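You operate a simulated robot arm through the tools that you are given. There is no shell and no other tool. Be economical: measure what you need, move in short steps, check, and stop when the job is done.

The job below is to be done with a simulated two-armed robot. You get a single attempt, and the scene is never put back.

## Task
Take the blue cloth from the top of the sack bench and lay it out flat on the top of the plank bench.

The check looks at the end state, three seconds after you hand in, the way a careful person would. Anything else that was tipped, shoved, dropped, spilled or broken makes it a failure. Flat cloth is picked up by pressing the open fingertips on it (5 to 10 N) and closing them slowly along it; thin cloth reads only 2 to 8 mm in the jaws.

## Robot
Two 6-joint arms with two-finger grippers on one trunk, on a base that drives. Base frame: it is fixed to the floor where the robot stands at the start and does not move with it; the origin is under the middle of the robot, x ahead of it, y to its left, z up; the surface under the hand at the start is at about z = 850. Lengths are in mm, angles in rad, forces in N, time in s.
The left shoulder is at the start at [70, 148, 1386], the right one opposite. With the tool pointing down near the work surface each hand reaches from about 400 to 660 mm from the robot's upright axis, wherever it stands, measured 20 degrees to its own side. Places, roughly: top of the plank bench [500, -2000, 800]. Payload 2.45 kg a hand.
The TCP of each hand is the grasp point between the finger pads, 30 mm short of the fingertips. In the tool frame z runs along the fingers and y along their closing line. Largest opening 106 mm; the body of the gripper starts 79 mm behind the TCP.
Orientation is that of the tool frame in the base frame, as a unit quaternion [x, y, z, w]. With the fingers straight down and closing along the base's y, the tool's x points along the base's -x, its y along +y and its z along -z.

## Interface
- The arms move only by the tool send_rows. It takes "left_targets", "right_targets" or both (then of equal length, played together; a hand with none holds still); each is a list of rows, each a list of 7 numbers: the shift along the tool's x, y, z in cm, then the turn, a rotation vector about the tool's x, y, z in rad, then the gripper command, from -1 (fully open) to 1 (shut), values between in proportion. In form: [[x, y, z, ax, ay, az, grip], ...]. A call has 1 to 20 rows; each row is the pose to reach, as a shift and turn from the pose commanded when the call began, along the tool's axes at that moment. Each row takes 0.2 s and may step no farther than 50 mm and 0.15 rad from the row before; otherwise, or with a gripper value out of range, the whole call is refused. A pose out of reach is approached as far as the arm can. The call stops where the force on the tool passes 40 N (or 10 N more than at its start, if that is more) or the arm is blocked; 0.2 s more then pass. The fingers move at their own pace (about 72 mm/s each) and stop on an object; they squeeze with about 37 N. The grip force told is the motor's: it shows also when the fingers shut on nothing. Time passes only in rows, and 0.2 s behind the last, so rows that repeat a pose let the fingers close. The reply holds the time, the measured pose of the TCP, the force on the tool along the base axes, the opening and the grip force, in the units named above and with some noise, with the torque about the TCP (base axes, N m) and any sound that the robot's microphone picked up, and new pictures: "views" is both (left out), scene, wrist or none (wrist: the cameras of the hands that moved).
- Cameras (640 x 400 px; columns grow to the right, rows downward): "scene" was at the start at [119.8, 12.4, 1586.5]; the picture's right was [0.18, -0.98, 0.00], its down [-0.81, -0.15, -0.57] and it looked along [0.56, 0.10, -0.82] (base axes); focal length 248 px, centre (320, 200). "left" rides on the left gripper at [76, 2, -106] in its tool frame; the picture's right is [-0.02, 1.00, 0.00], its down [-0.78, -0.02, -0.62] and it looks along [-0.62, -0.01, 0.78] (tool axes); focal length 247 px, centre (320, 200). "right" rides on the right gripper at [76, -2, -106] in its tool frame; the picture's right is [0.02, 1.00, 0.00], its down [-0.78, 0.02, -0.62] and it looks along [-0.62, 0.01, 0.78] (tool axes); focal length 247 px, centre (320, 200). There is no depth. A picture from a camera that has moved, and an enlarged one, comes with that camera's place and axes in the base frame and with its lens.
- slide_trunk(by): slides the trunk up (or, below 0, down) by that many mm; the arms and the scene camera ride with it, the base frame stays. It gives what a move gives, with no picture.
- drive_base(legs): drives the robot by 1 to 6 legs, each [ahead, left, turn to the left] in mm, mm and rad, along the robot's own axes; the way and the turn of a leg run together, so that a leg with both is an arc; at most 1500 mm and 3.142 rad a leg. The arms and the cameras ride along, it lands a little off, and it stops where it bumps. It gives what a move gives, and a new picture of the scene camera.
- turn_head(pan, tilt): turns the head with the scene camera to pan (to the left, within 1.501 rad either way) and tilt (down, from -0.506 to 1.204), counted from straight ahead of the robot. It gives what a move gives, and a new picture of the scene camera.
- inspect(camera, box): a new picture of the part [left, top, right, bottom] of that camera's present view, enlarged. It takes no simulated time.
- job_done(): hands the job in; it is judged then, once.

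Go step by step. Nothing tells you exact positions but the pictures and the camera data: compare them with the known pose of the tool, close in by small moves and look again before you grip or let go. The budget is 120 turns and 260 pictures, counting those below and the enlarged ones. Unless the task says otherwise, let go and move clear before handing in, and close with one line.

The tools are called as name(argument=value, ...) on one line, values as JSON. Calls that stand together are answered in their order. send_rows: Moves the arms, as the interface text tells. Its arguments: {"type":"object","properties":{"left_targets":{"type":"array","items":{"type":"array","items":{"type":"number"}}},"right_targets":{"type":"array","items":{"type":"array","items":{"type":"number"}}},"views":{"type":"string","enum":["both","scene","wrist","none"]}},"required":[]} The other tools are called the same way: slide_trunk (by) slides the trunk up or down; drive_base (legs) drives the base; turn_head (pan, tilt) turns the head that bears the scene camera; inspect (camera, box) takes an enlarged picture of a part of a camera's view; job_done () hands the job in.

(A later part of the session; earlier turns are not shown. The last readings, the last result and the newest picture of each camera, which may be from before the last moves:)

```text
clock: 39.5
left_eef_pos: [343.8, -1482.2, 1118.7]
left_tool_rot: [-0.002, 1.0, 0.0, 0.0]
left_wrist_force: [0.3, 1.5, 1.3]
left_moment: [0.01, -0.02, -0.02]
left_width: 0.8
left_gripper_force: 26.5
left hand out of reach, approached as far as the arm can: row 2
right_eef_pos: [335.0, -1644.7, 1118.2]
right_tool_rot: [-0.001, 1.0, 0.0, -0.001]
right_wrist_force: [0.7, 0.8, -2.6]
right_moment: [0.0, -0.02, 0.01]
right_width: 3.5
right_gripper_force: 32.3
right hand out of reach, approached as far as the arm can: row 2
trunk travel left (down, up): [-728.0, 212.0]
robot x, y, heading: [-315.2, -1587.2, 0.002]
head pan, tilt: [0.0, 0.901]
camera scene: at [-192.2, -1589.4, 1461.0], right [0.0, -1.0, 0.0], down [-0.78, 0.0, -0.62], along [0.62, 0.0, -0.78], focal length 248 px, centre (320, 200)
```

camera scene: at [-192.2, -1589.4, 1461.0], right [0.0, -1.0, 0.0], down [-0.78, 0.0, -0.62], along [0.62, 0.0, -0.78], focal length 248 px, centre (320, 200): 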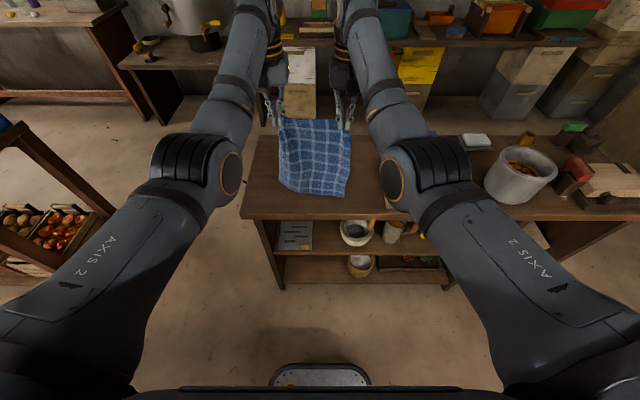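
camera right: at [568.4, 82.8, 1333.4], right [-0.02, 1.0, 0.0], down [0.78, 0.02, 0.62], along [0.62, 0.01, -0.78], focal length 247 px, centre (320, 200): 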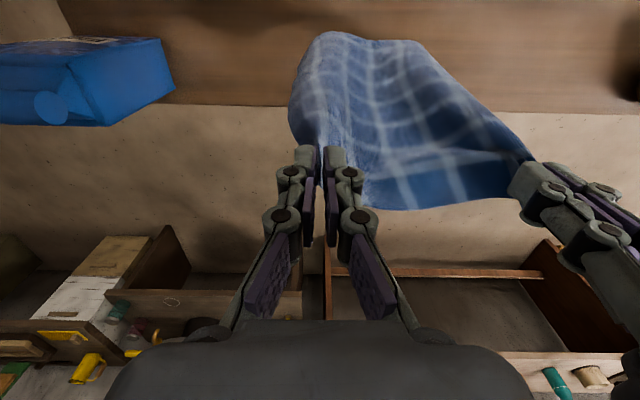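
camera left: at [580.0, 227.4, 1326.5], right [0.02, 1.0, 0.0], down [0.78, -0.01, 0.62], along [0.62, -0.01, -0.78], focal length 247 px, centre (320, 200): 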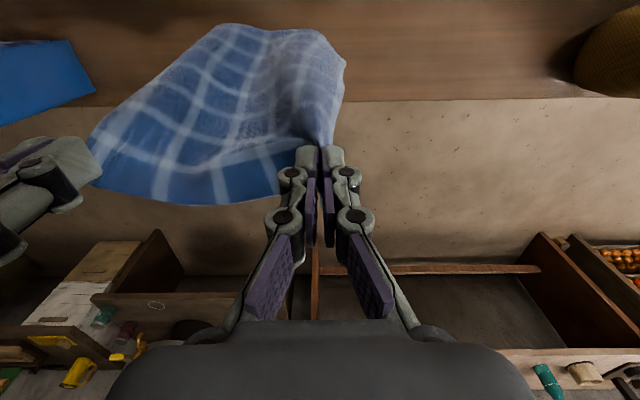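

The bottom edge is just about touching at x≈350. I'll begin laying by alternately driving forward and lowering the hands.

send_rows(left_targets=[[0, 0, 1, 0, 0, 0, 1]], right_targets=[[0, 0, 1, 0, 0, 0, 1]], views="none")

drive_base(legs=[[50, 0, 0]])

send_rows(left_targets=[[0, 0, 1.5, 0, 0, 0, 1], [0, 0, 3, 0, 0, 0, 1]], right_targets=[[0, 0, 1.5, 0, 0, 0, 1], [0, 0, 3, 0, 0, 0, 1]], views="both")

```text
clock: 39.9
left_eef_pos: [346.1, -1482.7, 1109.2]
left_tool_rot: [-0.001, 1.0, 0.0, 0.0]
left_wrist_force: [-0.2, 0.0, -1.2]
left_moment: [-0.04, 0.0, 0.01]
left_width: 5.7
left_gripper_force: 37.2
right_eef_pos: [334.1, -1647.1, 1106.5]
right_tool_rot: [-0.001, 1.0, 0.0, -0.002]
right_wrist_force: [-0.7, 0.2, 0.4]
right_moment: [-0.02, 0.01, 0.01]
right_width: 1.9
right_gripper_force: 34.3
trunk travel left (down, up): [-728.0, 212.0]
robot x, y, heading: [-315.6, -1590.1, 0.005]
head pan, tilt: [0.0, 0.901]
```

```text
clock: 40.8
left_eef_pos: [388.8, -1480.8, 1113.1]
left_tool_rot: [-0.002, 1.0, 0.0, 0.002]
left_wrist_force: [-0.3, -0.2, -0.8]
left_moment: [-0.01, 0.01, 0.01]
left_width: 4.0
left_gripper_force: 32.2
right_eef_pos: [377.3, -1646.6, 1111.8]
right_tool_rot: [-0.001, 1.0, 0.0, 0.001]
right_wrist_force: [-1.0, -0.7, -1.1]
right_moment: [-0.04, -0.04, 0.01]
right_width: 2.9
right_gripper_force: 32.7
trunk travel left (down, up): [-728.0, 212.0]
robot x, y, heading: [-265.0, -1586.5, 0.005]
head pan, tilt: [0.0, 0.901]
camera scene: at [-150.1, -1589.4, 1461.8], right [0.0, -1.0, 0.0], down [-0.78, 0.0, -0.62], along [0.62, 0.0, -0.78], focal length 248 px, centre (320, 200)
```

scene: 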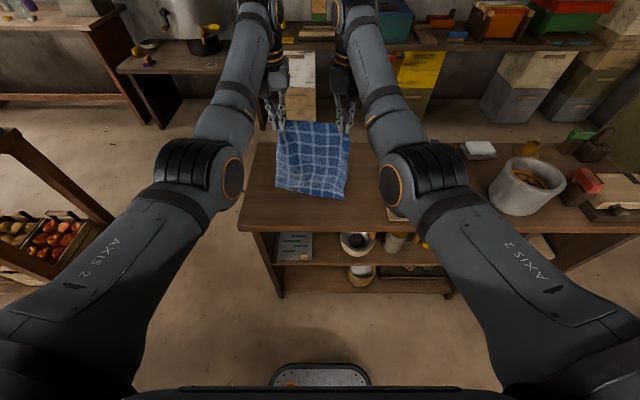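

```text
clock: 41.4
left_eef_pos: [392.7, -1481.9, 1080.8]
left_tool_rot: [-0.003, 1.0, 0.0, 0.001]
left_wrist_force: [0.5, -1.5, 1.6]
left_moment: [-0.07, 0.01, -0.02]
left_width: 0.4
left_gripper_force: 26.7
right_eef_pos: [382.4, -1646.2, 1079.3]
right_tool_rot: [-0.001, 1.0, 0.0, 0.0]
right_wrist_force: [-0.6, 0.0, 1.7]
right_moment: [-0.04, -0.04, -0.01]
right_width: 0.4
right_gripper_force: 29.7
trunk travel left (down, up): [-728.0, 212.0]
robot x, y, heading: [-268.8, -1589.9, 0.003]
head pan, tilt: [0.0, 0.901]
camera scene: at [-144.5, -1589.3, 1461.2], right [0.0, -1.0, 0.0], down [-0.78, 0.0, -0.62], along [0.62, 0.0, -0.78], focal length 248 px, centre (320, 200)
camera right: at [304.6, -1648.0, 1185.7], right [-0.02, 1.0, 0.0], down [0.78, 0.02, 0.62], along [0.62, 0.01, -0.78], focal length 247 px, centre (320, 200)
camera left: at [315.1, -1481.0, 1187.1], right [0.02, 1.0, 0.0], down [0.78, -0.01, 0.62], along [0.62, -0.01, -0.78], focal length 247 px, centre (320, 200)
```

scene: 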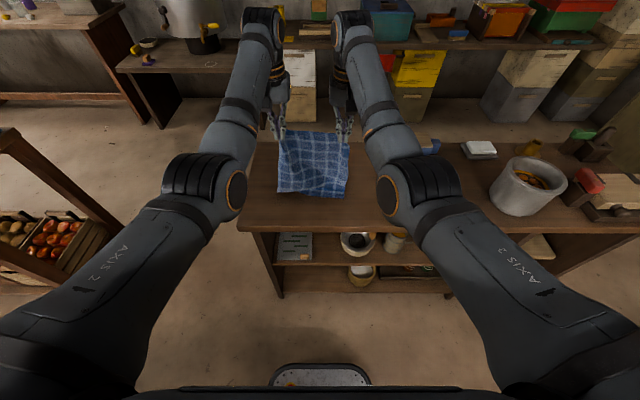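
right: 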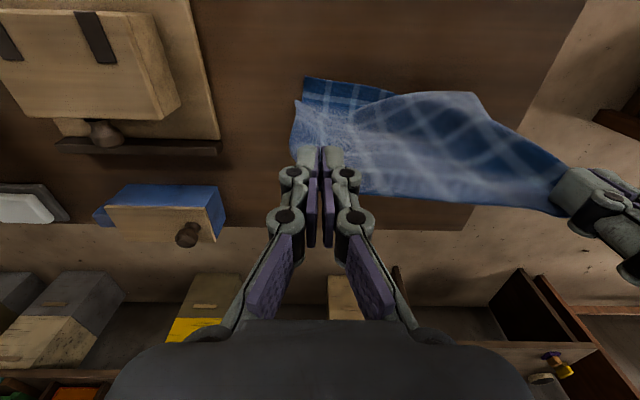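
left: 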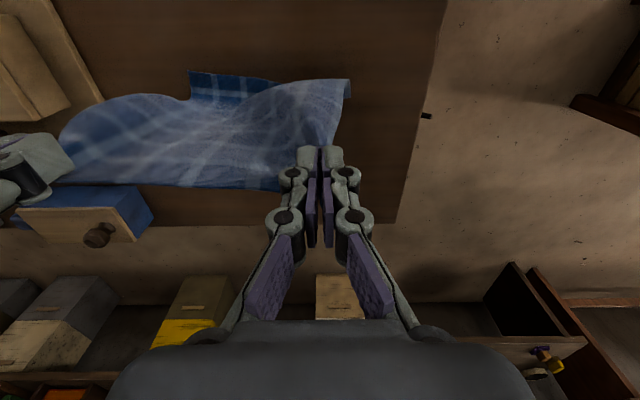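

The bottom edge now rests on the bench, trailing toward me as intended. I'll continue with drive-then-lower steps.

drive_base(legs=[[50, 0, 0]])

send_rows(left_targets=[[0, 0, 1.6, 0, 0, 0, 1], [0, 0, 3.2, 0, 0, 0, 1], [0, 0, 4.8, 0, 0, 0, 1]], right_targets=[[0, 0, 1.6, 0, 0, 0, 1], [0, 0, 3.2, 0, 0, 0, 1], [0, 0, 4.8, 0, 0, 0, 1]], views="none")

drive_base(legs=[[50, 0, 0]])

send_rows(left_targets=[[0, 0, 1.6, 0, 0, 0, 1], [0, 0, 3.2, 0, 0, 0, 1], [0, 0, 4.8, 0, 0, 0, 1]], right_targets=[[0, 0, 1.6, 0, 0, 0, 1], [0, 0, 3.2, 0, 0, 0, 1], [0, 0, 4.8, 0, 0, 0, 1]], views="both")

```text
clock: 42.4
left_eef_pos: [438.3, -1480.2, 1082.4]
left_tool_rot: [-0.002, 1.0, 0.0, 0.002]
left_wrist_force: [-1.4, 0.1, 0.6]
left_moment: [-0.08, -0.03, -0.03]
left_width: 1.3
left_gripper_force: 31.7
right_eef_pos: [429.8, -1646.1, 1081.4]
right_tool_rot: [-0.002, 1.0, 0.0, 0.002]
right_wrist_force: [-0.3, 0.3, -2.1]
right_moment: [-0.1, -0.05, -0.02]
right_width: 0.7
right_gripper_force: 28.1
trunk travel left (down, up): [-728.0, 212.0]
robot x, y, heading: [-215.8, -1586.3, 0.0]
head pan, tilt: [0.0, 0.901]
camera scene: at [-99.3, -1589.0, 1461.7], right [0.0, -1.0, 0.0], down [-0.78, 0.0, -0.62], along [0.62, 0.0, -0.78], focal length 248 px, centre (320, 200)
```

scene: 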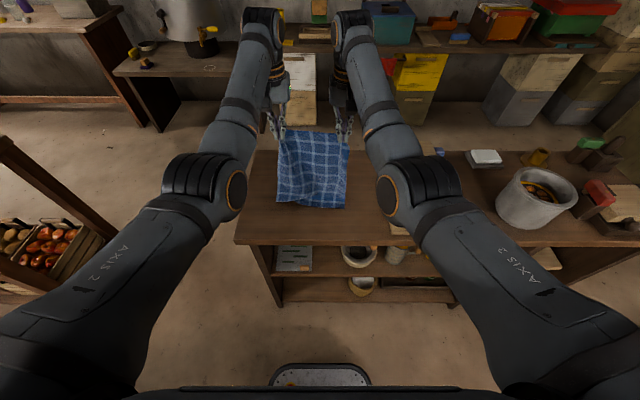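

```text
clock: 43.2
left_eef_pos: [445.4, -1480.5, 1029.1]
left_tool_rot: [-0.002, 1.0, 0.0, -0.001]
left_wrist_force: [0.1, -1.1, 0.5]
left_moment: [-0.03, -0.05, -0.02]
left_width: 0.6
left_gripper_force: 26.5
right_eef_pos: [432.2, -1646.5, 1027.8]
right_tool_rot: [-0.002, 1.0, 0.0, -0.001]
right_wrist_force: [0.2, -0.2, -0.2]
right_moment: [-0.03, 0.02, 0.01]
right_width: 2.2
right_gripper_force: 30.1
trunk travel left (down, up): [-728.0, 212.0]
robot x, y, heading: [-220.0, -1584.7, 0.009]
head pan, tilt: [0.0, 0.901]
```

```text
clock: 44.1
left_eef_pos: [487.0, -1481.5, 1033.5]
left_tool_rot: [-0.001, 1.0, 0.0, 0.002]
left_wrist_force: [0.6, 0.6, -1.6]
left_moment: [0.0, -0.05, 0.05]
left_width: 1.9
left_gripper_force: 28.3
right_eef_pos: [474.3, -1645.4, 1033.0]
right_tool_rot: [-0.002, 1.0, 0.0, 0.002]
right_wrist_force: [0.0, 0.3, -1.2]
right_moment: [-0.14, -0.09, -0.01]
right_width: 0.8
right_gripper_force: 27.9
trunk travel left (down, up): [-728.0, 212.0]
robot x, y, heading: [-171.6, -1588.6, 0.0]
head pan, tilt: [0.0, 0.901]
camera scene: at [-51.2, -1589.0, 1461.7], right [0.0, -1.0, 0.0], down [-0.78, 0.0, -0.62], along [0.62, 0.0, -0.78], focal length 248 px, centre (320, 200)
```

scene: 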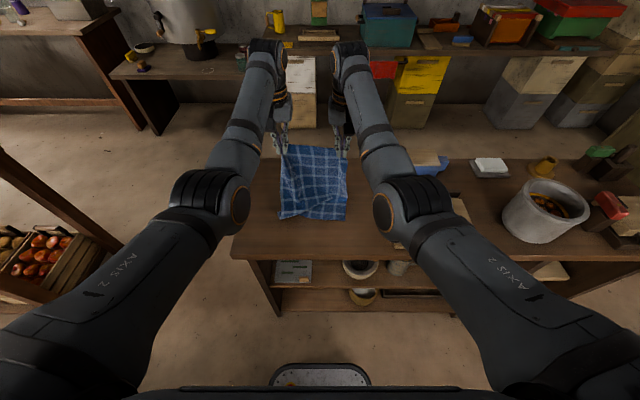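

```text
clock: 44.9
left_eef_pos: [492.5, -1479.7, 981.7]
left_tool_rot: [-0.002, 1.0, -0.001, -0.001]
left_wrist_force: [0.0, 0.2, -0.6]
left_moment: [0.02, 0.05, 0.0]
left_width: 2.3
left_gripper_force: 28.3
right_eef_pos: [479.4, -1644.0, 981.7]
right_tool_rot: [-0.002, 1.0, 0.0, -0.001]
right_wrist_force: [0.3, -0.2, 1.2]
right_moment: [0.01, -0.01, 0.02]
right_width: 0.8
right_gripper_force: 31.1
trunk travel left (down, up): [-728.0, 212.0]
robot x, y, heading: [-169.1, -1588.4, 0.005]
head pan, tilt: [0.0, 0.901]
camera scene: at [-42.7, -1589.0, 1460.8], right [0.0, -1.0, 0.0], down [-0.78, 0.0, -0.62], along [0.62, 0.0, -0.78], focal length 248 px, centre (320, 200)
camera right: at [403.0, -1646.6, 1088.5], right [-0.02, 1.0, 0.0], down [0.79, 0.02, 0.62], along [0.62, 0.01, -0.79], focal length 247 px, centre (320, 200)
camera left: at [416.5, -1479.4, 1088.7], right [0.02, 1.0, 0.0], down [0.78, -0.01, 0.62], along [0.62, -0.01, -0.78], focal length 247 px, centre (320, 200)
```

scene: 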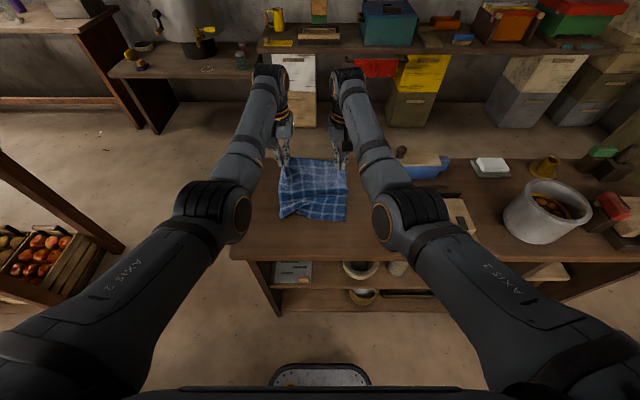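
right: 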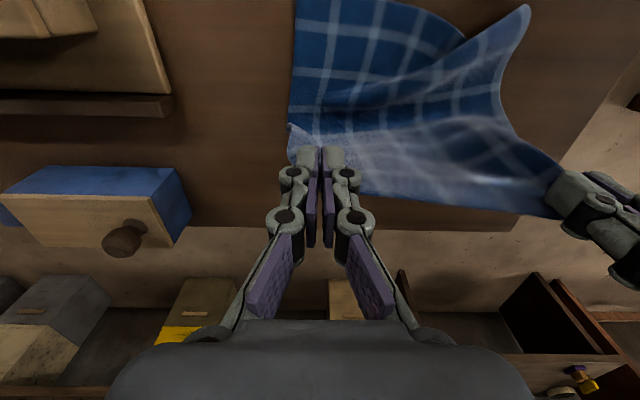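
left: 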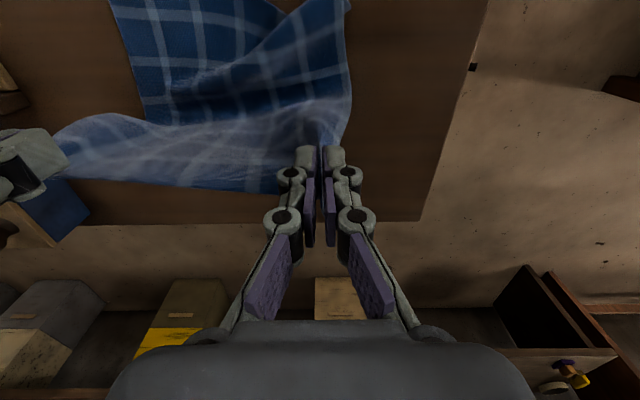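

The left near corner looks a little curled. I'll zoom in.

inspect(camera="scene", box=[240, 140, 400, 240])

```text
4.00 times, centred on (320, 190) of scene
camera zoom: at [-42.7, -1589.0, 1460.8], right [0.0, -1.0, 0.0], down [-0.78, 0.0, -0.62], along [0.62, 0.0, -0.78], focal length 991 px, centre (320, 240)
```

zoom: 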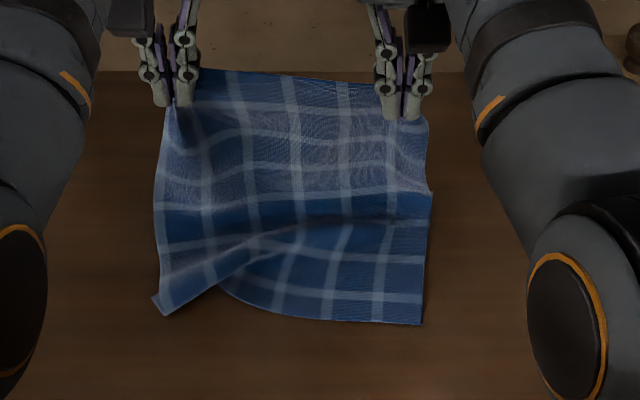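

The left part has bulged over its tucked corner because the cloth was too slack. I'll lift it off again, back up, and re-lay it, keeping the cloth nearly taut.

send_rows(left_targets=[[0, 0, -4, 0, 0, 0, 1], [0, 0, -8, 0, 0, 0, 1], [0, 0, -12, 0, 0, 0, 1], [0, 0, -16, 0, 0, 0, 1], [0, 0, -18, 0, 0, 0, 1]], right_targets=[[0, 0, -4, 0, 0, 0, 1], [0, 0, -8, 0, 0, 0, 1], [0, 0, -12, 0, 0, 0, 1], [0, 0, -16, 0, 0, 0, 1], [0, 0, -18, 0, 0, 0, 1]], views="none")

drive_base(legs=[[-165, 0, 0]])

inspect(camera="scene", box=[240, 100, 400, 240])

```text
clock: 46.1
left_eef_pos: [492.6, -1480.8, 1161.2]
left_tool_rot: [-0.001, 1.0, 0.0, -0.001]
left_wrist_force: [0.0, -0.9, 1.5]
left_moment: [-0.11, -0.02, -0.01]
left_width: 0.6
left_gripper_force: 26.2
left hand out of reach, approached as far as the arm can: row 4
right_eef_pos: [481.6, -1642.4, 1160.5]
right_tool_rot: [-0.002, 1.0, -0.001, -0.001]
right_wrist_force: [0.1, -0.2, 1.2]
right_moment: [0.01, -0.04, 0.0]
right_width: 2.8
right_gripper_force: 35.3
trunk travel left (down, up): [-728.0, 212.0]
robot x, y, heading: [-167.8, -1593.6, 0.006]
head pan, tilt: [0.0, 0.901]
```

```text
clock: 47.6
left_eef_pos: [323.4, -1483.3, 1159.0]
left_tool_rot: [0.0, 1.0, 0.001, -0.002]
left_wrist_force: [0.5, 0.3, 1.6]
left_moment: [-0.1, 0.05, 0.01]
left_width: 4.3
left_gripper_force: 31.2
right_eef_pos: [311.7, -1645.8, 1159.0]
right_tool_rot: [0.001, 1.0, 0.0, -0.003]
right_wrist_force: [-0.3, 1.1, -0.8]
right_moment: [0.01, 0.01, 0.0]
right_width: 0.6
right_gripper_force: 26.8
trunk travel left (down, up): [-728.0, 212.0]
robot x, y, heading: [-344.2, -1584.8, 0.003]
head pan, tilt: [0.0, 0.901]
camera scene: at [-214.8, -1589.7, 1460.6], right [0.0, -1.0, 0.0], down [-0.79, 0.0, -0.62], along [0.62, 0.0, -0.79], focal length 248 px, centre (320, 200)
```

scene: 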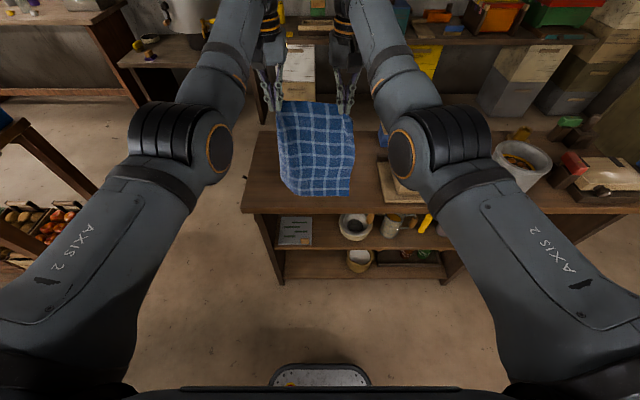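

```text
2.86 times, centred on (320, 170) of scene
camera zoom: at [-214.8, -1589.7, 1460.6], right [0.0, -1.0, 0.0], down [-0.79, 0.0, -0.62], along [0.62, 0.0, -0.79], focal length 708 px, centre (320, 286)
```

zoom: 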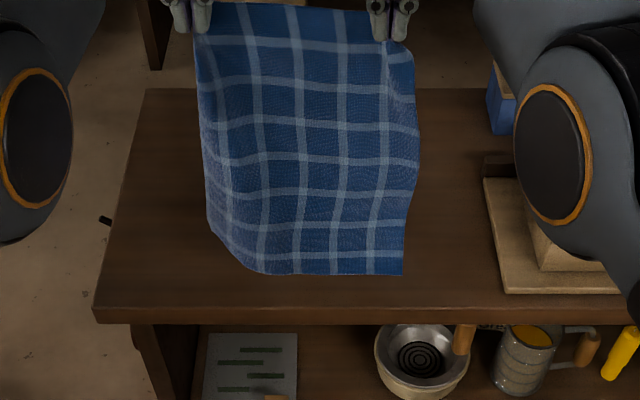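

The cloth hangs straight again with its bottom near the bench. I'll re-lay with larger forward steps and less lowering, so it stays nearly taut.

drive_base(legs=[[40, 0, 0]])

send_rows(left_targets=[[0, 0, 1.5, 0, 0, 0, 1], [0, 0, 2.5, 0, 0, 0, 1]], right_targets=[[0, 0, 1.5, 0, 0, 0, 1], [0, 0, 2.5, 0, 0, 0, 1]], views="none")

drive_base(legs=[[50, 0, 0]])

inspect(camera="scene", box=[240, 100, 400, 240])

```text
clock: 48.4
left_eef_pos: [352.4, -1484.9, 1166.4]
left_tool_rot: [0.001, 1.0, 0.0, 0.004]
left_wrist_force: [-1.4, -0.5, 0.2]
left_moment: [-0.14, -0.08, -0.01]
left_width: 1.7
left_gripper_force: 28.4
right_eef_pos: [341.2, -1647.7, 1165.4]
right_tool_rot: [0.001, 1.0, 0.0, 0.003]
right_wrist_force: [-1.2, 0.0, 1.8]
right_moment: [0.01, -0.1, -0.03]
right_width: 0.0
right_gripper_force: 28.1
trunk travel left (down, up): [-728.0, 212.0]
robot x, y, heading: [-306.9, -1589.0, -0.006]
head pan, tilt: [0.0, 0.901]
camera scene: at [-188.1, -1590.3, 1462.0], right [0.0, -1.0, 0.0], down [-0.78, 0.0, -0.63], along [0.63, 0.0, -0.78], focal length 248 px, centre (320, 200)
```

scene: 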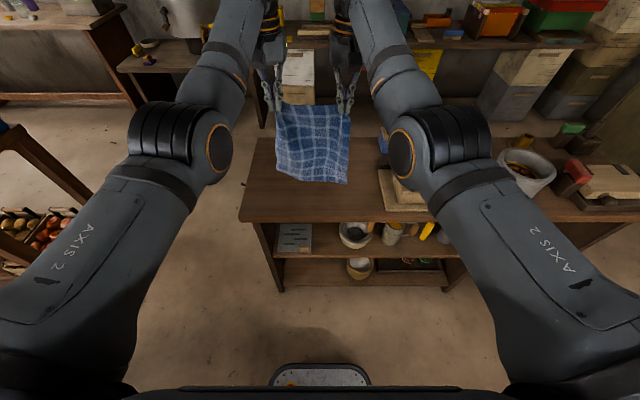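

```text
clock: 49.0
left_eef_pos: [357.5, -1486.3, 1138.1]
left_tool_rot: [0.002, 1.0, 0.001, 0.0]
left_wrist_force: [-0.2, -0.7, -0.9]
left_moment: [-0.07, 0.0, 0.01]
left_width: 2.2
left_gripper_force: 30.2
right_eef_pos: [344.9, -1646.3, 1137.7]
right_tool_rot: [0.001, 1.0, 0.0, 0.0]
right_wrist_force: [-0.7, 0.2, -1.0]
right_moment: [0.03, 0.01, -0.01]
right_width: 1.2
right_gripper_force: 29.2
trunk travel left (down, up): [-728.0, 212.0]
robot x, y, heading: [-305.8, -1590.2, -0.004]
head pan, tilt: [0.0, 0.901]
```

```text
clock: 50.0
left_eef_pos: [403.5, -1487.3, 1141.8]
left_tool_rot: [0.001, 1.0, 0.0, 0.002]
left_wrist_force: [-1.0, 0.1, 1.3]
left_moment: [-0.01, -0.03, -0.02]
left_width: 4.1
left_gripper_force: 31.7
right_eef_pos: [389.6, -1647.5, 1139.5]
right_tool_rot: [0.003, 1.0, 0.0, 0.002]
right_wrist_force: [-1.1, 0.1, 2.4]
right_moment: [-0.02, -0.07, 0.01]
right_width: 0.0
right_gripper_force: 29.3
trunk travel left (down, up): [-728.0, 212.0]
robot x, y, heading: [-252.6, -1591.9, -0.01]
head pan, tilt: [0.0, 0.901]
camera scene: at [-137.9, -1590.5, 1461.8], right [0.0, -1.0, 0.0], down [-0.78, 0.0, -0.62], along [0.62, 0.0, -0.78], focal length 248 px, centre (320, 200)
```

scene: 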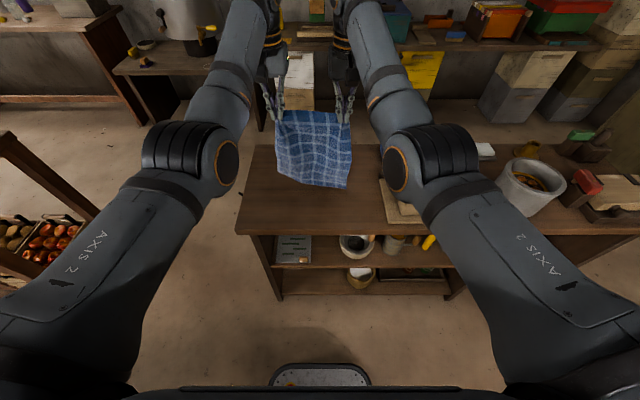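

```text
2.86 times, centred on (320, 170) of scene
camera zoom: at [-137.9, -1590.5, 1461.8], right [0.0, -1.0, 0.0], down [-0.78, 0.0, -0.62], along [0.62, 0.0, -0.78], focal length 708 px, centre (320, 286)
```

zoom: 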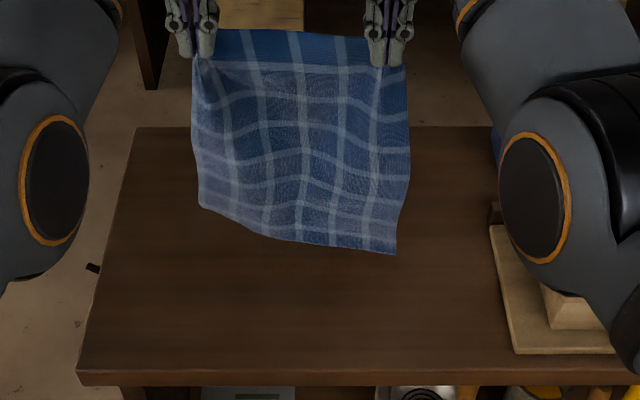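

The bottom is still hanging free and the left lower corner seems higher. I'll check with the wrist views.

send_rows(left_targets=[[0, 0, 0, 0, 0, 0, 1], [0, 0, 0, 0, 0, 0, 1], [0, 0, 0, 0, 0, 0, 1], [0, 0, 0, 0, 0, 0, 1], [0, 0, 0, 0, 0, 0, 1]], right_targets=[[0, 0, 0, 0, 0, 0, 1], [0, 0, 0, 0, 0, 0, 1], [0, 0, 0, 0, 0, 0, 1], [0, 0, 0, 0, 0, 0, 1], [0, 0, 0, 0, 0, 0, 1]], views="wrist")

inspect(camera="scene", box=[240, 100, 400, 240])

```text
clock: 51.2
left_eef_pos: [407.0, -1486.4, 1136.7]
left_tool_rot: [0.002, 1.0, 0.0, -0.001]
left_wrist_force: [0.8, -1.2, 6.2]
left_moment: [0.02, -0.03, 0.01]
left_width: 0.3
left_gripper_force: 28.6
right_eef_pos: [395.8, -1647.3, 1136.0]
right_tool_rot: [0.001, 1.0, 0.0, -0.001]
right_wrist_force: [0.2, -0.2, -0.7]
right_moment: [-0.02, 0.03, 0.03]
right_width: 2.4
right_gripper_force: 30.5
trunk travel left (down, up): [-728.0, 212.0]
robot x, y, heading: [-254.2, -1584.4, -0.003]
head pan, tilt: [0.0, 0.901]
camera right: at [317.8, -1649.0, 1243.0], right [-0.02, 1.0, 0.0], down [0.78, 0.01, 0.62], along [0.62, 0.01, -0.78], focal length 247 px, centre (320, 200)
camera left: at [330.3, -1486.2, 1244.4], right [0.03, 1.0, 0.0], down [0.78, -0.02, 0.62], along [0.62, -0.02, -0.78], focal length 247 px, centre (320, 200)
```

right: 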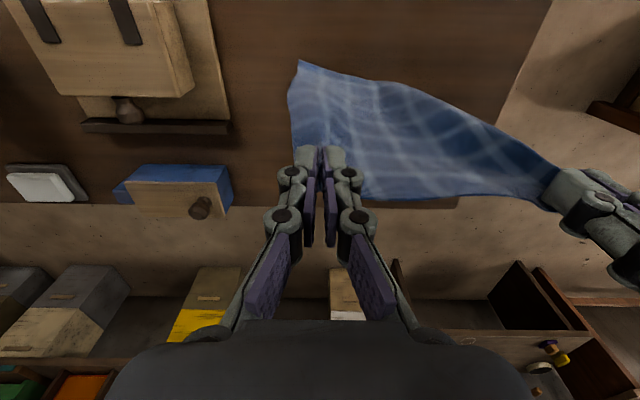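
left: 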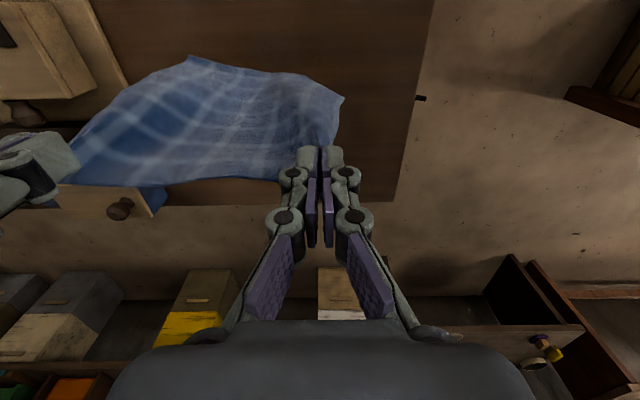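

```text
2.86 times, centred on (320, 170) of scene
camera zoom: at [-131.6, -1590.7, 1461.1], right [0.0, -1.0, 0.0], down [-0.78, 0.0, -0.62], along [0.62, 0.0, -0.78], focal length 708 px, centre (320, 286)
```

zoom: 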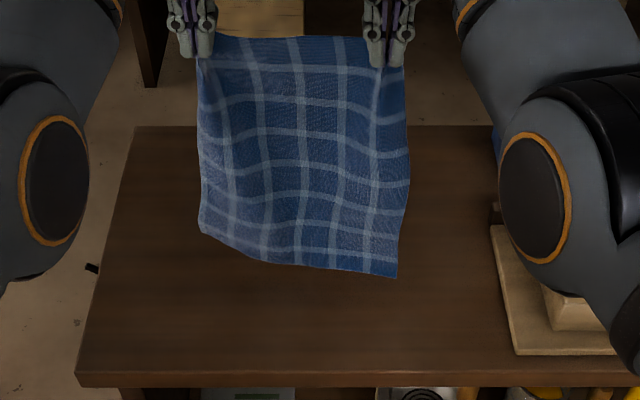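

The cloth's left lower corner hangs slightly forward of the hands. I'll back up 110 mm, set it down, and then pull forward enough to draw the tail straight before lowering.

send_rows(left_targets=[[0, 0, -1.5, 0, 0, 0, 1], [0, 0, -3, 0, 0, 0, 1]], right_targets=[[0, 0, -1.5, 0, 0, 0, 1], [0, 0, -3, 0, 0, 0, 1]], views="none")

drive_base(legs=[[-105, 0, 0]])

send_rows(left_targets=[[0, 0, 0, 0, 0, 0, 1], [0, 0, 0, 0, 0, 0, 1], [0, 0, 0, 0, 0, 0, 1], [0, 0, 1, 0, 0, 0, 1], [0, 0, 2.5, 0, 0, 0, 1], [0, 0, 4, 0, 0, 0, 1], [0, 0, 5, 0, 0, 0, 1], [0, 0, 5, 0, 0, 0, 1]], right_targets=[[0, 0, 0, 0, 0, 0, 1], [0, 0, 0, 0, 0, 0, 1], [0, 0, 0, 0, 0, 0, 1], [0, 0, 1, 0, 0, 0, 1], [0, 0, 2, 0, 0, 0, 1], [0, 0, 3, 0, 0, 0, 1], [0, 0, 4, 0, 0, 0, 1], [0, 0, 4, 0, 0, 0, 1]], views="none")

inspect(camera="scene", box=[240, 100, 400, 240])

```text
clock: 51.8
left_eef_pos: [405.8, -1486.1, 1167.4]
left_tool_rot: [0.001, 1.0, 0.0, -0.002]
left_wrist_force: [0.2, -0.4, -1.2]
left_moment: [0.02, 0.03, 0.01]
left_width: 4.7
left_gripper_force: 39.1
right_eef_pos: [394.3, -1647.0, 1165.0]
right_tool_rot: [0.001, 1.0, 0.0, 0.0]
right_wrist_force: [0.2, -1.6, -0.6]
right_moment: [-0.05, -0.01, -0.02]
right_width: 3.2
right_gripper_force: 35.8
trunk travel left (down, up): [-728.0, 212.0]
robot x, y, heading: [-254.3, -1588.1, -0.002]
head pan, tilt: [0.0, 0.901]
```

```text
clock: 52.9
left_eef_pos: [305.2, -1486.7, 1164.8]
left_tool_rot: [0.004, 1.0, 0.0, -0.002]
left_wrist_force: [-0.7, -0.8, -0.6]
left_moment: [-0.12, -0.06, 0.02]
left_width: 1.0
left_gripper_force: 26.4
right_eef_pos: [293.9, -1647.7, 1164.5]
right_tool_rot: [0.003, 1.0, 0.0, -0.001]
right_wrist_force: [1.1, 0.7, 1.6]
right_moment: [-0.03, 0.0, 0.01]
right_width: 1.2
right_gripper_force: 32.8
trunk travel left (down, up): [-728.0, 212.0]
robot x, y, heading: [-358.9, -1587.1, -0.005]
head pan, tilt: [0.0, 0.901]
camera scene: at [-233.3, -1590.4, 1460.7], right [-0.01, -1.0, 0.0], down [-0.78, 0.0, -0.62], along [0.62, 0.0, -0.78], focal length 248 px, centre (320, 200)
```

scene: 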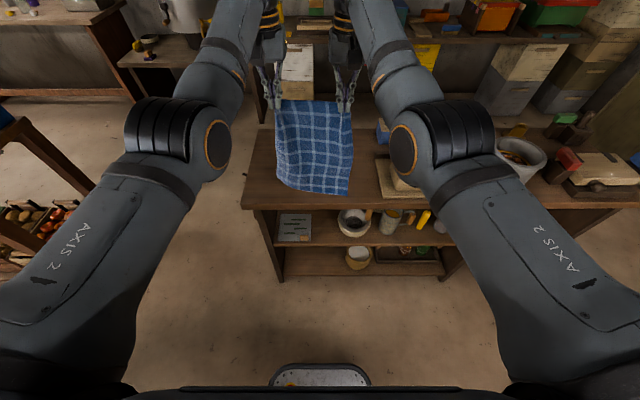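

```text
clock: 54.7
left_eef_pos: [301.7, -1488.0, 1116.6]
left_tool_rot: [0.004, 1.0, 0.0, -0.001]
left_wrist_force: [-1.0, -0.8, -1.6]
left_moment: [-0.01, -0.01, 0.01]
left_width: 3.3
left_gripper_force: 31.6
right_eef_pos: [293.8, -1647.9, 1124.0]
right_tool_rot: [0.003, 1.0, 0.001, -0.001]
right_wrist_force: [0.6, 0.5, -0.7]
right_moment: [-0.01, -0.02, -0.03]
right_width: 3.1
right_gripper_force: 32.1
trunk travel left (down, up): [-728.0, 212.0]
robot x, y, heading: [-362.4, -1589.4, -0.01]
head pan, tilt: [0.0, 0.901]
```

```text
2.86 times, centred on (320, 170) of scene
camera zoom: at [-235.1, -1590.3, 1461.0], right [-0.01, -1.0, 0.0], down [-0.78, 0.0, -0.62], along [0.62, 0.0, -0.78], focal length 708 px, centre (320, 286)
```

zoom: 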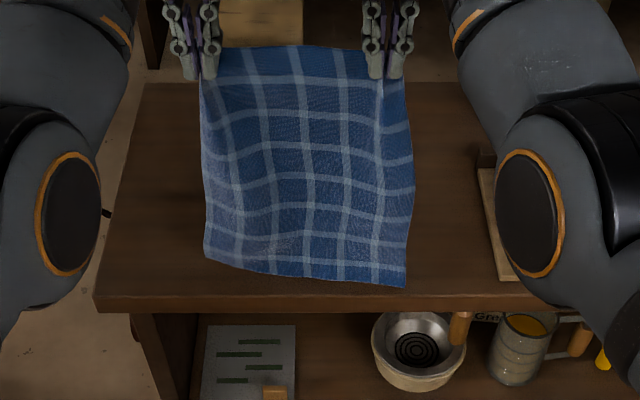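

The bottom edge rests near the bench's front edge (x≈290–335). Now I pull forward to straighten the tail.

drive_base(legs=[[90, 0, 0.008]])

inspect(camera="scene", box=[240, 100, 400, 240])

```text
clock: 55.8
left_eef_pos: [388.5, -1482.6, 1117.4]
left_tool_rot: [0.0, 1.0, 0.0, 0.0]
left_wrist_force: [-0.1, -0.2, -0.6]
left_moment: [0.03, -0.02, -0.01]
left_width: 3.8
left_gripper_force: 32.0
right_eef_pos: [379.2, -1643.4, 1126.4]
right_tool_rot: [-0.001, 1.0, 0.0, 0.0]
right_wrist_force: [-0.1, -0.5, -1.0]
right_moment: [-0.01, -0.01, 0.01]
right_width: 3.2
right_gripper_force: 31.3
trunk travel left (down, up): [-728.0, 212.0]
robot x, y, heading: [-269.6, -1585.3, 0.004]
head pan, tilt: [0.0, 0.901]
camera scene: at [-148.8, -1590.0, 1461.3], right [0.0, -1.0, 0.0], down [-0.78, 0.0, -0.62], along [0.62, 0.0, -0.78], focal length 248 px, centre (320, 200)
```

scene: 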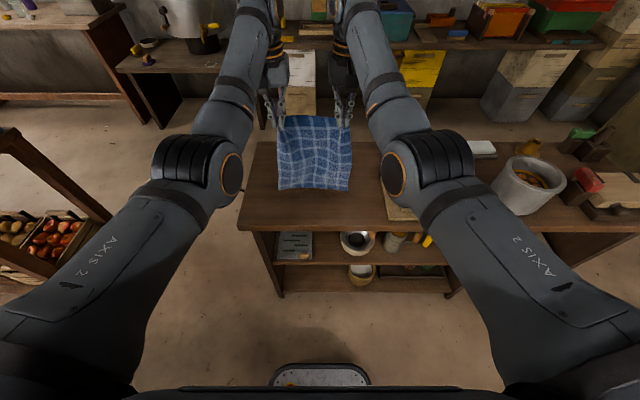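

```text
2.86 times, centred on (320, 170) of scene
camera zoom: at [-148.8, -1590.0, 1461.3], right [0.0, -1.0, 0.0], down [-0.78, 0.0, -0.62], along [0.62, 0.0, -0.78], focal length 708 px, centre (320, 286)
```

zoom: 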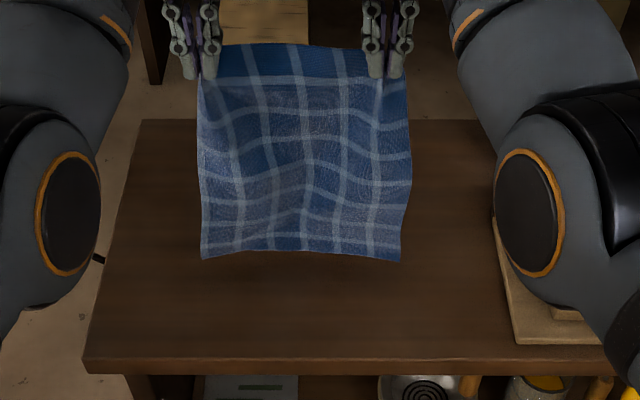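

send_rows(left_targets=[[0, 0, 0, 0, 0, 0, 1], [0, 0, 0, 0, 0, 0, 1], [0, 0, 0, 0, 0, 0, 1], [0, 0, 0, 0, 0, 0, 1], [0, 0, 0, 0, 0, 0, 1], [0, 0, 0, 0, 0, 0, 1]], right_targets=[[0, 0, 0, 0, 0, 0, 1], [0, 0, 0, 0, 0, 0, 1], [0, 0, 0.4, 0, 0, 0, 1], [0, 0, 0.8, 0, 0, 0, 1], [0, 0, 0.8, 0, 0, 0, 1], [0, 0, 0.8, 0, 0, 0, 1]], views="wrist")

inspect(camera="scene", box=[240, 100, 400, 240])

```text
clock: 57.2
left_eef_pos: [389.7, -1483.7, 1116.2]
left_tool_rot: [-0.001, 1.0, 0.0, -0.002]
left_wrist_force: [0.8, -2.1, 1.6]
left_moment: [-0.22, 0.1, -0.03]
left_width: 0.6
left_gripper_force: 28.6
right_eef_pos: [382.0, -1643.1, 1116.6]
right_tool_rot: [-0.001, 1.0, 0.0, -0.001]
right_wrist_force: [-0.2, -1.0, 1.1]
right_moment: [0.04, 0.01, -0.02]
right_width: 3.3
right_gripper_force: 36.3
trunk travel left (down, up): [-728.0, 212.0]
robot x, y, heading: [-274.2, -1589.7, 0.006]
head pan, tilt: [0.0, 0.901]
camera right: at [304.8, -1644.8, 1223.2], right [-0.02, 1.0, 0.0], down [0.78, 0.02, 0.62], along [0.62, 0.01, -0.78], focal length 247 px, centre (320, 200)
camera left: at [313.9, -1482.5, 1223.2], right [0.02, 1.0, 0.0], down [0.79, -0.02, 0.62], along [0.62, -0.01, -0.79], focal length 247 px, centre (320, 200)
```

right: 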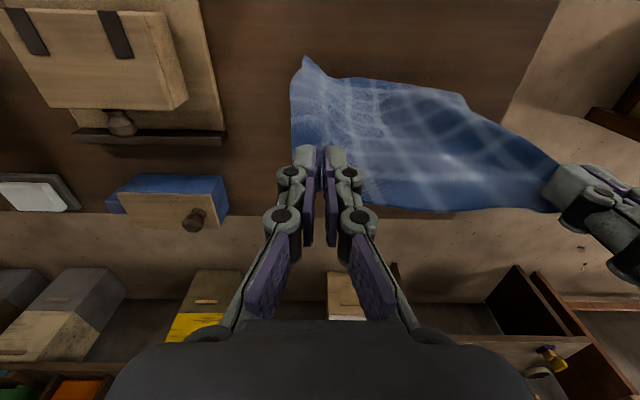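
left: 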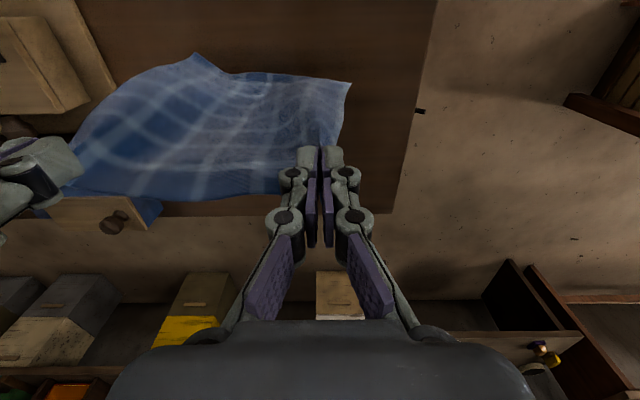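

```text
2.86 times, centred on (320, 170) of scene
camera zoom: at [-145.9, -1589.5, 1460.9], right [0.0, -1.0, 0.0], down [-0.78, 0.0, -0.62], along [0.62, 0.0, -0.78], focal length 708 px, centre (320, 286)
```

zoom: 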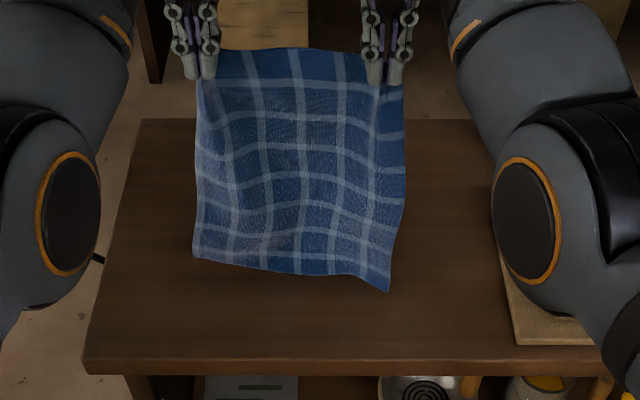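

The bottom hangs about 275 mm below the fingertips and the drive made it swing. I'll lift, back up 60 mm, let it settle, lower it onto the bench and then keep the forward steps ahead of the lowering.

send_rows(left_targets=[[0, 0, -2, 0, 0, 0, 1], [0, 0, -3, 0, 0, 0, 1]], right_targets=[[0, 0, -2, 0, 0, 0, 1], [0, 0, -3.5, 0, 0, 0, 1]], views="none")

drive_base(legs=[[-70, 0, 0]])

send_rows(left_targets=[[0, 0, 0, 0, 0, 0, 1], [0, 0, 0, 0, 0, 0, 1], [0, 0, 0, 0, 0, 0, 1], [0, 0, 0, 0, 0, 0, 1], [0, 0, 0, 0, 0, 0, 1], [0, 0, 0, 0, 0, 0, 1], [0, 0, 0, 0, 0, 0, 1], [0, 0, 0, 0, 0, 0, 1], [0, 0, 1, 0, 0, 0, 1], [0, 0, 2, 0, 0, 0, 1], [0, 0, 3, 0, 0, 0, 1], [0, 0, 4, 0, 0, 0, 1], [0, 0, 5, 0, 0, 0, 1], [0, 0, 6, 0, 0, 0, 1], [0, 0, 6.5, 0, 0, 0, 1], [0, 0, 6.5, 0, 0, 0, 1]], right_targets=[[0, 0, 0, 0, 0, 0, 1], [0, 0, 0, 0, 0, 0, 1], [0, 0, 0, 0, 0, 0, 1], [0, 0, 0, 0, 0, 0, 1], [0, 0, 0, 0, 0, 0, 1], [0, 0, 0, 0, 0, 0, 1], [0, 0, 0, 0, 0, 0, 1], [0, 0, 0, 0, 0, 0, 1], [0, 0, 1, 0, 0, 0, 1], [0, 0, 2, 0, 0, 0, 1], [0, 0, 3, 0, 0, 0, 1], [0, 0, 4, 0, 0, 0, 1], [0, 0, 5, 0, 0, 0, 1], [0, 0, 6, 0, 0, 0, 1], [0, 0, 6.5, 0, 0, 0, 1], [0, 0, 6.5, 0, 0, 0, 1]], views="none")

inspect(camera="scene", box=[240, 100, 400, 240])

```text
clock: 57.8
left_eef_pos: [391.7, -1483.2, 1146.5]
left_tool_rot: [0.0, 1.0, 0.001, -0.002]
left_wrist_force: [0.0, 0.9, -2.0]
left_moment: [0.0, -0.03, 0.02]
left_width: 4.9
left_gripper_force: 38.4
right_eef_pos: [383.4, -1642.8, 1151.3]
right_tool_rot: [-0.003, 1.0, -0.001, -0.001]
right_wrist_force: [-0.6, -0.1, 0.5]
right_moment: [-0.01, 0.01, 0.01]
right_width: 1.1
right_gripper_force: 32.4
trunk travel left (down, up): [-728.0, 212.0]
robot x, y, heading: [-271.4, -1587.8, 0.005]
head pan, tilt: [0.0, 0.901]
```

```text
clock: 58.8
left_eef_pos: [326.9, -1483.8, 1142.5]
left_tool_rot: [0.0, 1.0, 0.001, -0.004]
left_wrist_force: [0.8, -2.0, 1.4]
left_moment: [0.04, 0.01, 0.01]
left_width: 2.8
left_gripper_force: 36.3
right_eef_pos: [318.0, -1643.7, 1148.0]
right_tool_rot: [-0.001, 1.0, 0.0, -0.003]
right_wrist_force: [-0.2, 1.0, -2.5]
right_moment: [0.02, 0.04, 0.0]
right_width: 1.9
right_gripper_force: 30.2
trunk travel left (down, up): [-728.0, 212.0]
robot x, y, heading: [-337.4, -1588.5, 0.001]
head pan, tilt: [0.0, 0.901]
camera scene: at [-210.1, -1589.8, 1460.3], right [0.0, -1.0, 0.0], down [-0.79, 0.0, -0.62], along [0.62, 0.0, -0.79], focal length 248 px, centre (320, 200)
```

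scene: 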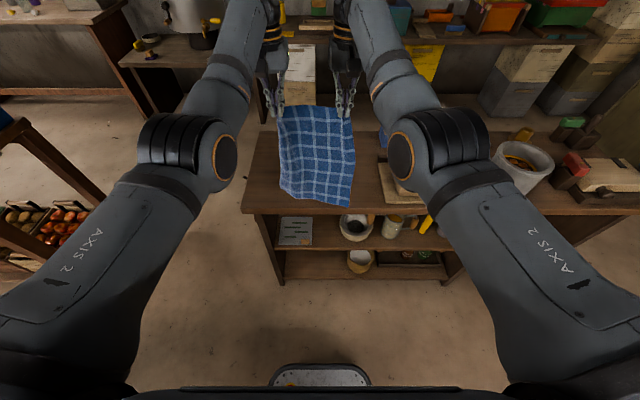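

```text
clock: 62.2
left_eef_pos: [322.0, -1485.7, 1080.5]
left_tool_rot: [-0.001, 1.0, 0.001, -0.002]
left_wrist_force: [-0.7, -0.3, 0.6]
left_moment: [-0.3, 0.06, -0.02]
left_width: 0.6
left_gripper_force: 29.0
right_eef_pos: [313.7, -1643.8, 1086.4]
right_tool_rot: [-0.001, 1.0, 0.0, -0.001]
right_wrist_force: [0.7, 0.5, -0.2]
right_moment: [-0.1, -0.03, 0.04]
right_width: 3.2
right_gripper_force: 35.7
trunk travel left (down, up): [-728.0, 212.0]
robot x, y, heading: [-340.3, -1587.5, -0.002]
head pan, tilt: [0.0, 0.901]
```

```text
2.86 times, centred on (320, 170) of scene
camera zoom: at [-215.6, -1589.7, 1461.0], right [0.0, -1.0, 0.0], down [-0.78, 0.0, -0.62], along [0.62, 0.0, -0.78], focal length 708 px, centre (320, 286)
```

zoom: 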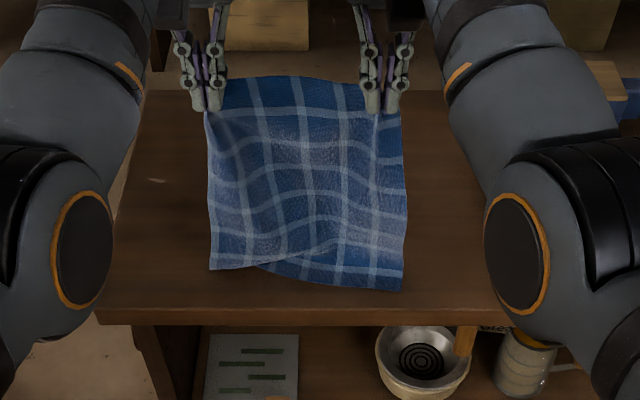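

The bottom is on the bench near the front edge. Now I pull forward to straighten it at this height.

drive_base(legs=[[60, 0, 0]])

drive_base(legs=[[40, 0, 0]])

inspect(camera="scene", box=[240, 100, 400, 240])

```text
clock: 63.2
left_eef_pos: [379.1, -1483.5, 1085.1]
left_tool_rot: [-0.001, 1.0, 0.001, 0.001]
left_wrist_force: [-0.6, -0.7, 2.0]
left_moment: [-0.14, -0.04, 0.01]
left_width: 0.6
left_gripper_force: 30.0
right_eef_pos: [370.7, -1643.5, 1088.9]
right_tool_rot: [-0.002, 1.0, 0.0, 0.001]
right_wrist_force: [-0.9, 0.8, 0.2]
right_moment: [0.0, -0.02, -0.01]
right_width: 0.7
right_gripper_force: 27.8
trunk travel left (down, up): [-728.0, 212.0]
robot x, y, heading: [-282.4, -1585.7, 0.004]
head pan, tilt: [0.0, 0.901]
camera scene: at [-160.6, -1589.7, 1461.6], right [0.0, -1.0, 0.0], down [-0.78, 0.0, -0.62], along [0.62, 0.0, -0.78], focal length 248 px, centre (320, 200)
```

scene: 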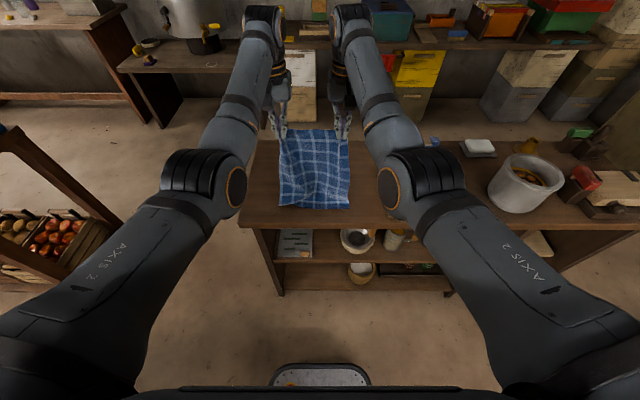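

```text
clock: 64.1
left_eef_pos: [418.5, -1483.5, 1084.8]
left_tool_rot: [-0.002, 1.0, 0.001, 0.001]
left_wrist_force: [0.7, 3.2, -6.0]
left_moment: [-0.19, -0.02, -0.01]
left_width: 0.8
left_gripper_force: 26.1
right_eef_pos: [409.2, -1642.8, 1089.6]
right_tool_rot: [-0.002, 1.0, 0.0, 0.001]
right_wrist_force: [-0.1, -0.1, 1.8]
right_moment: [0.0, -0.07, 0.03]
right_width: 0.0
right_gripper_force: 28.3
trunk travel left (down, up): [-728.0, 212.0]
robot x, y, heading: [-235.9, -1590.8, 0.003]
head pan, tilt: [0.0, 0.901]
camera scene: at [-121.5, -1589.3, 1461.7], right [0.0, -1.0, 0.0], down [-0.78, 0.0, -0.62], along [0.62, 0.0, -0.78], focal length 248 px, centre (320, 200)
```

scene: 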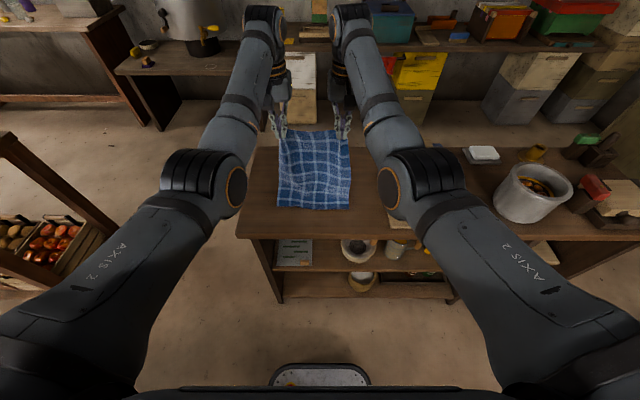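

```text
2.86 times, centred on (320, 170) of scene
camera zoom: at [-121.5, -1589.3, 1461.7], right [0.0, -1.0, 0.0], down [-0.78, 0.0, -0.62], along [0.62, 0.0, -0.78], focal length 708 px, centre (320, 286)
```

zoom: 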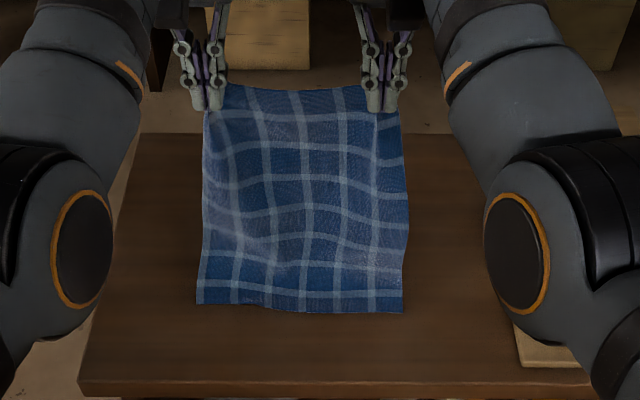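

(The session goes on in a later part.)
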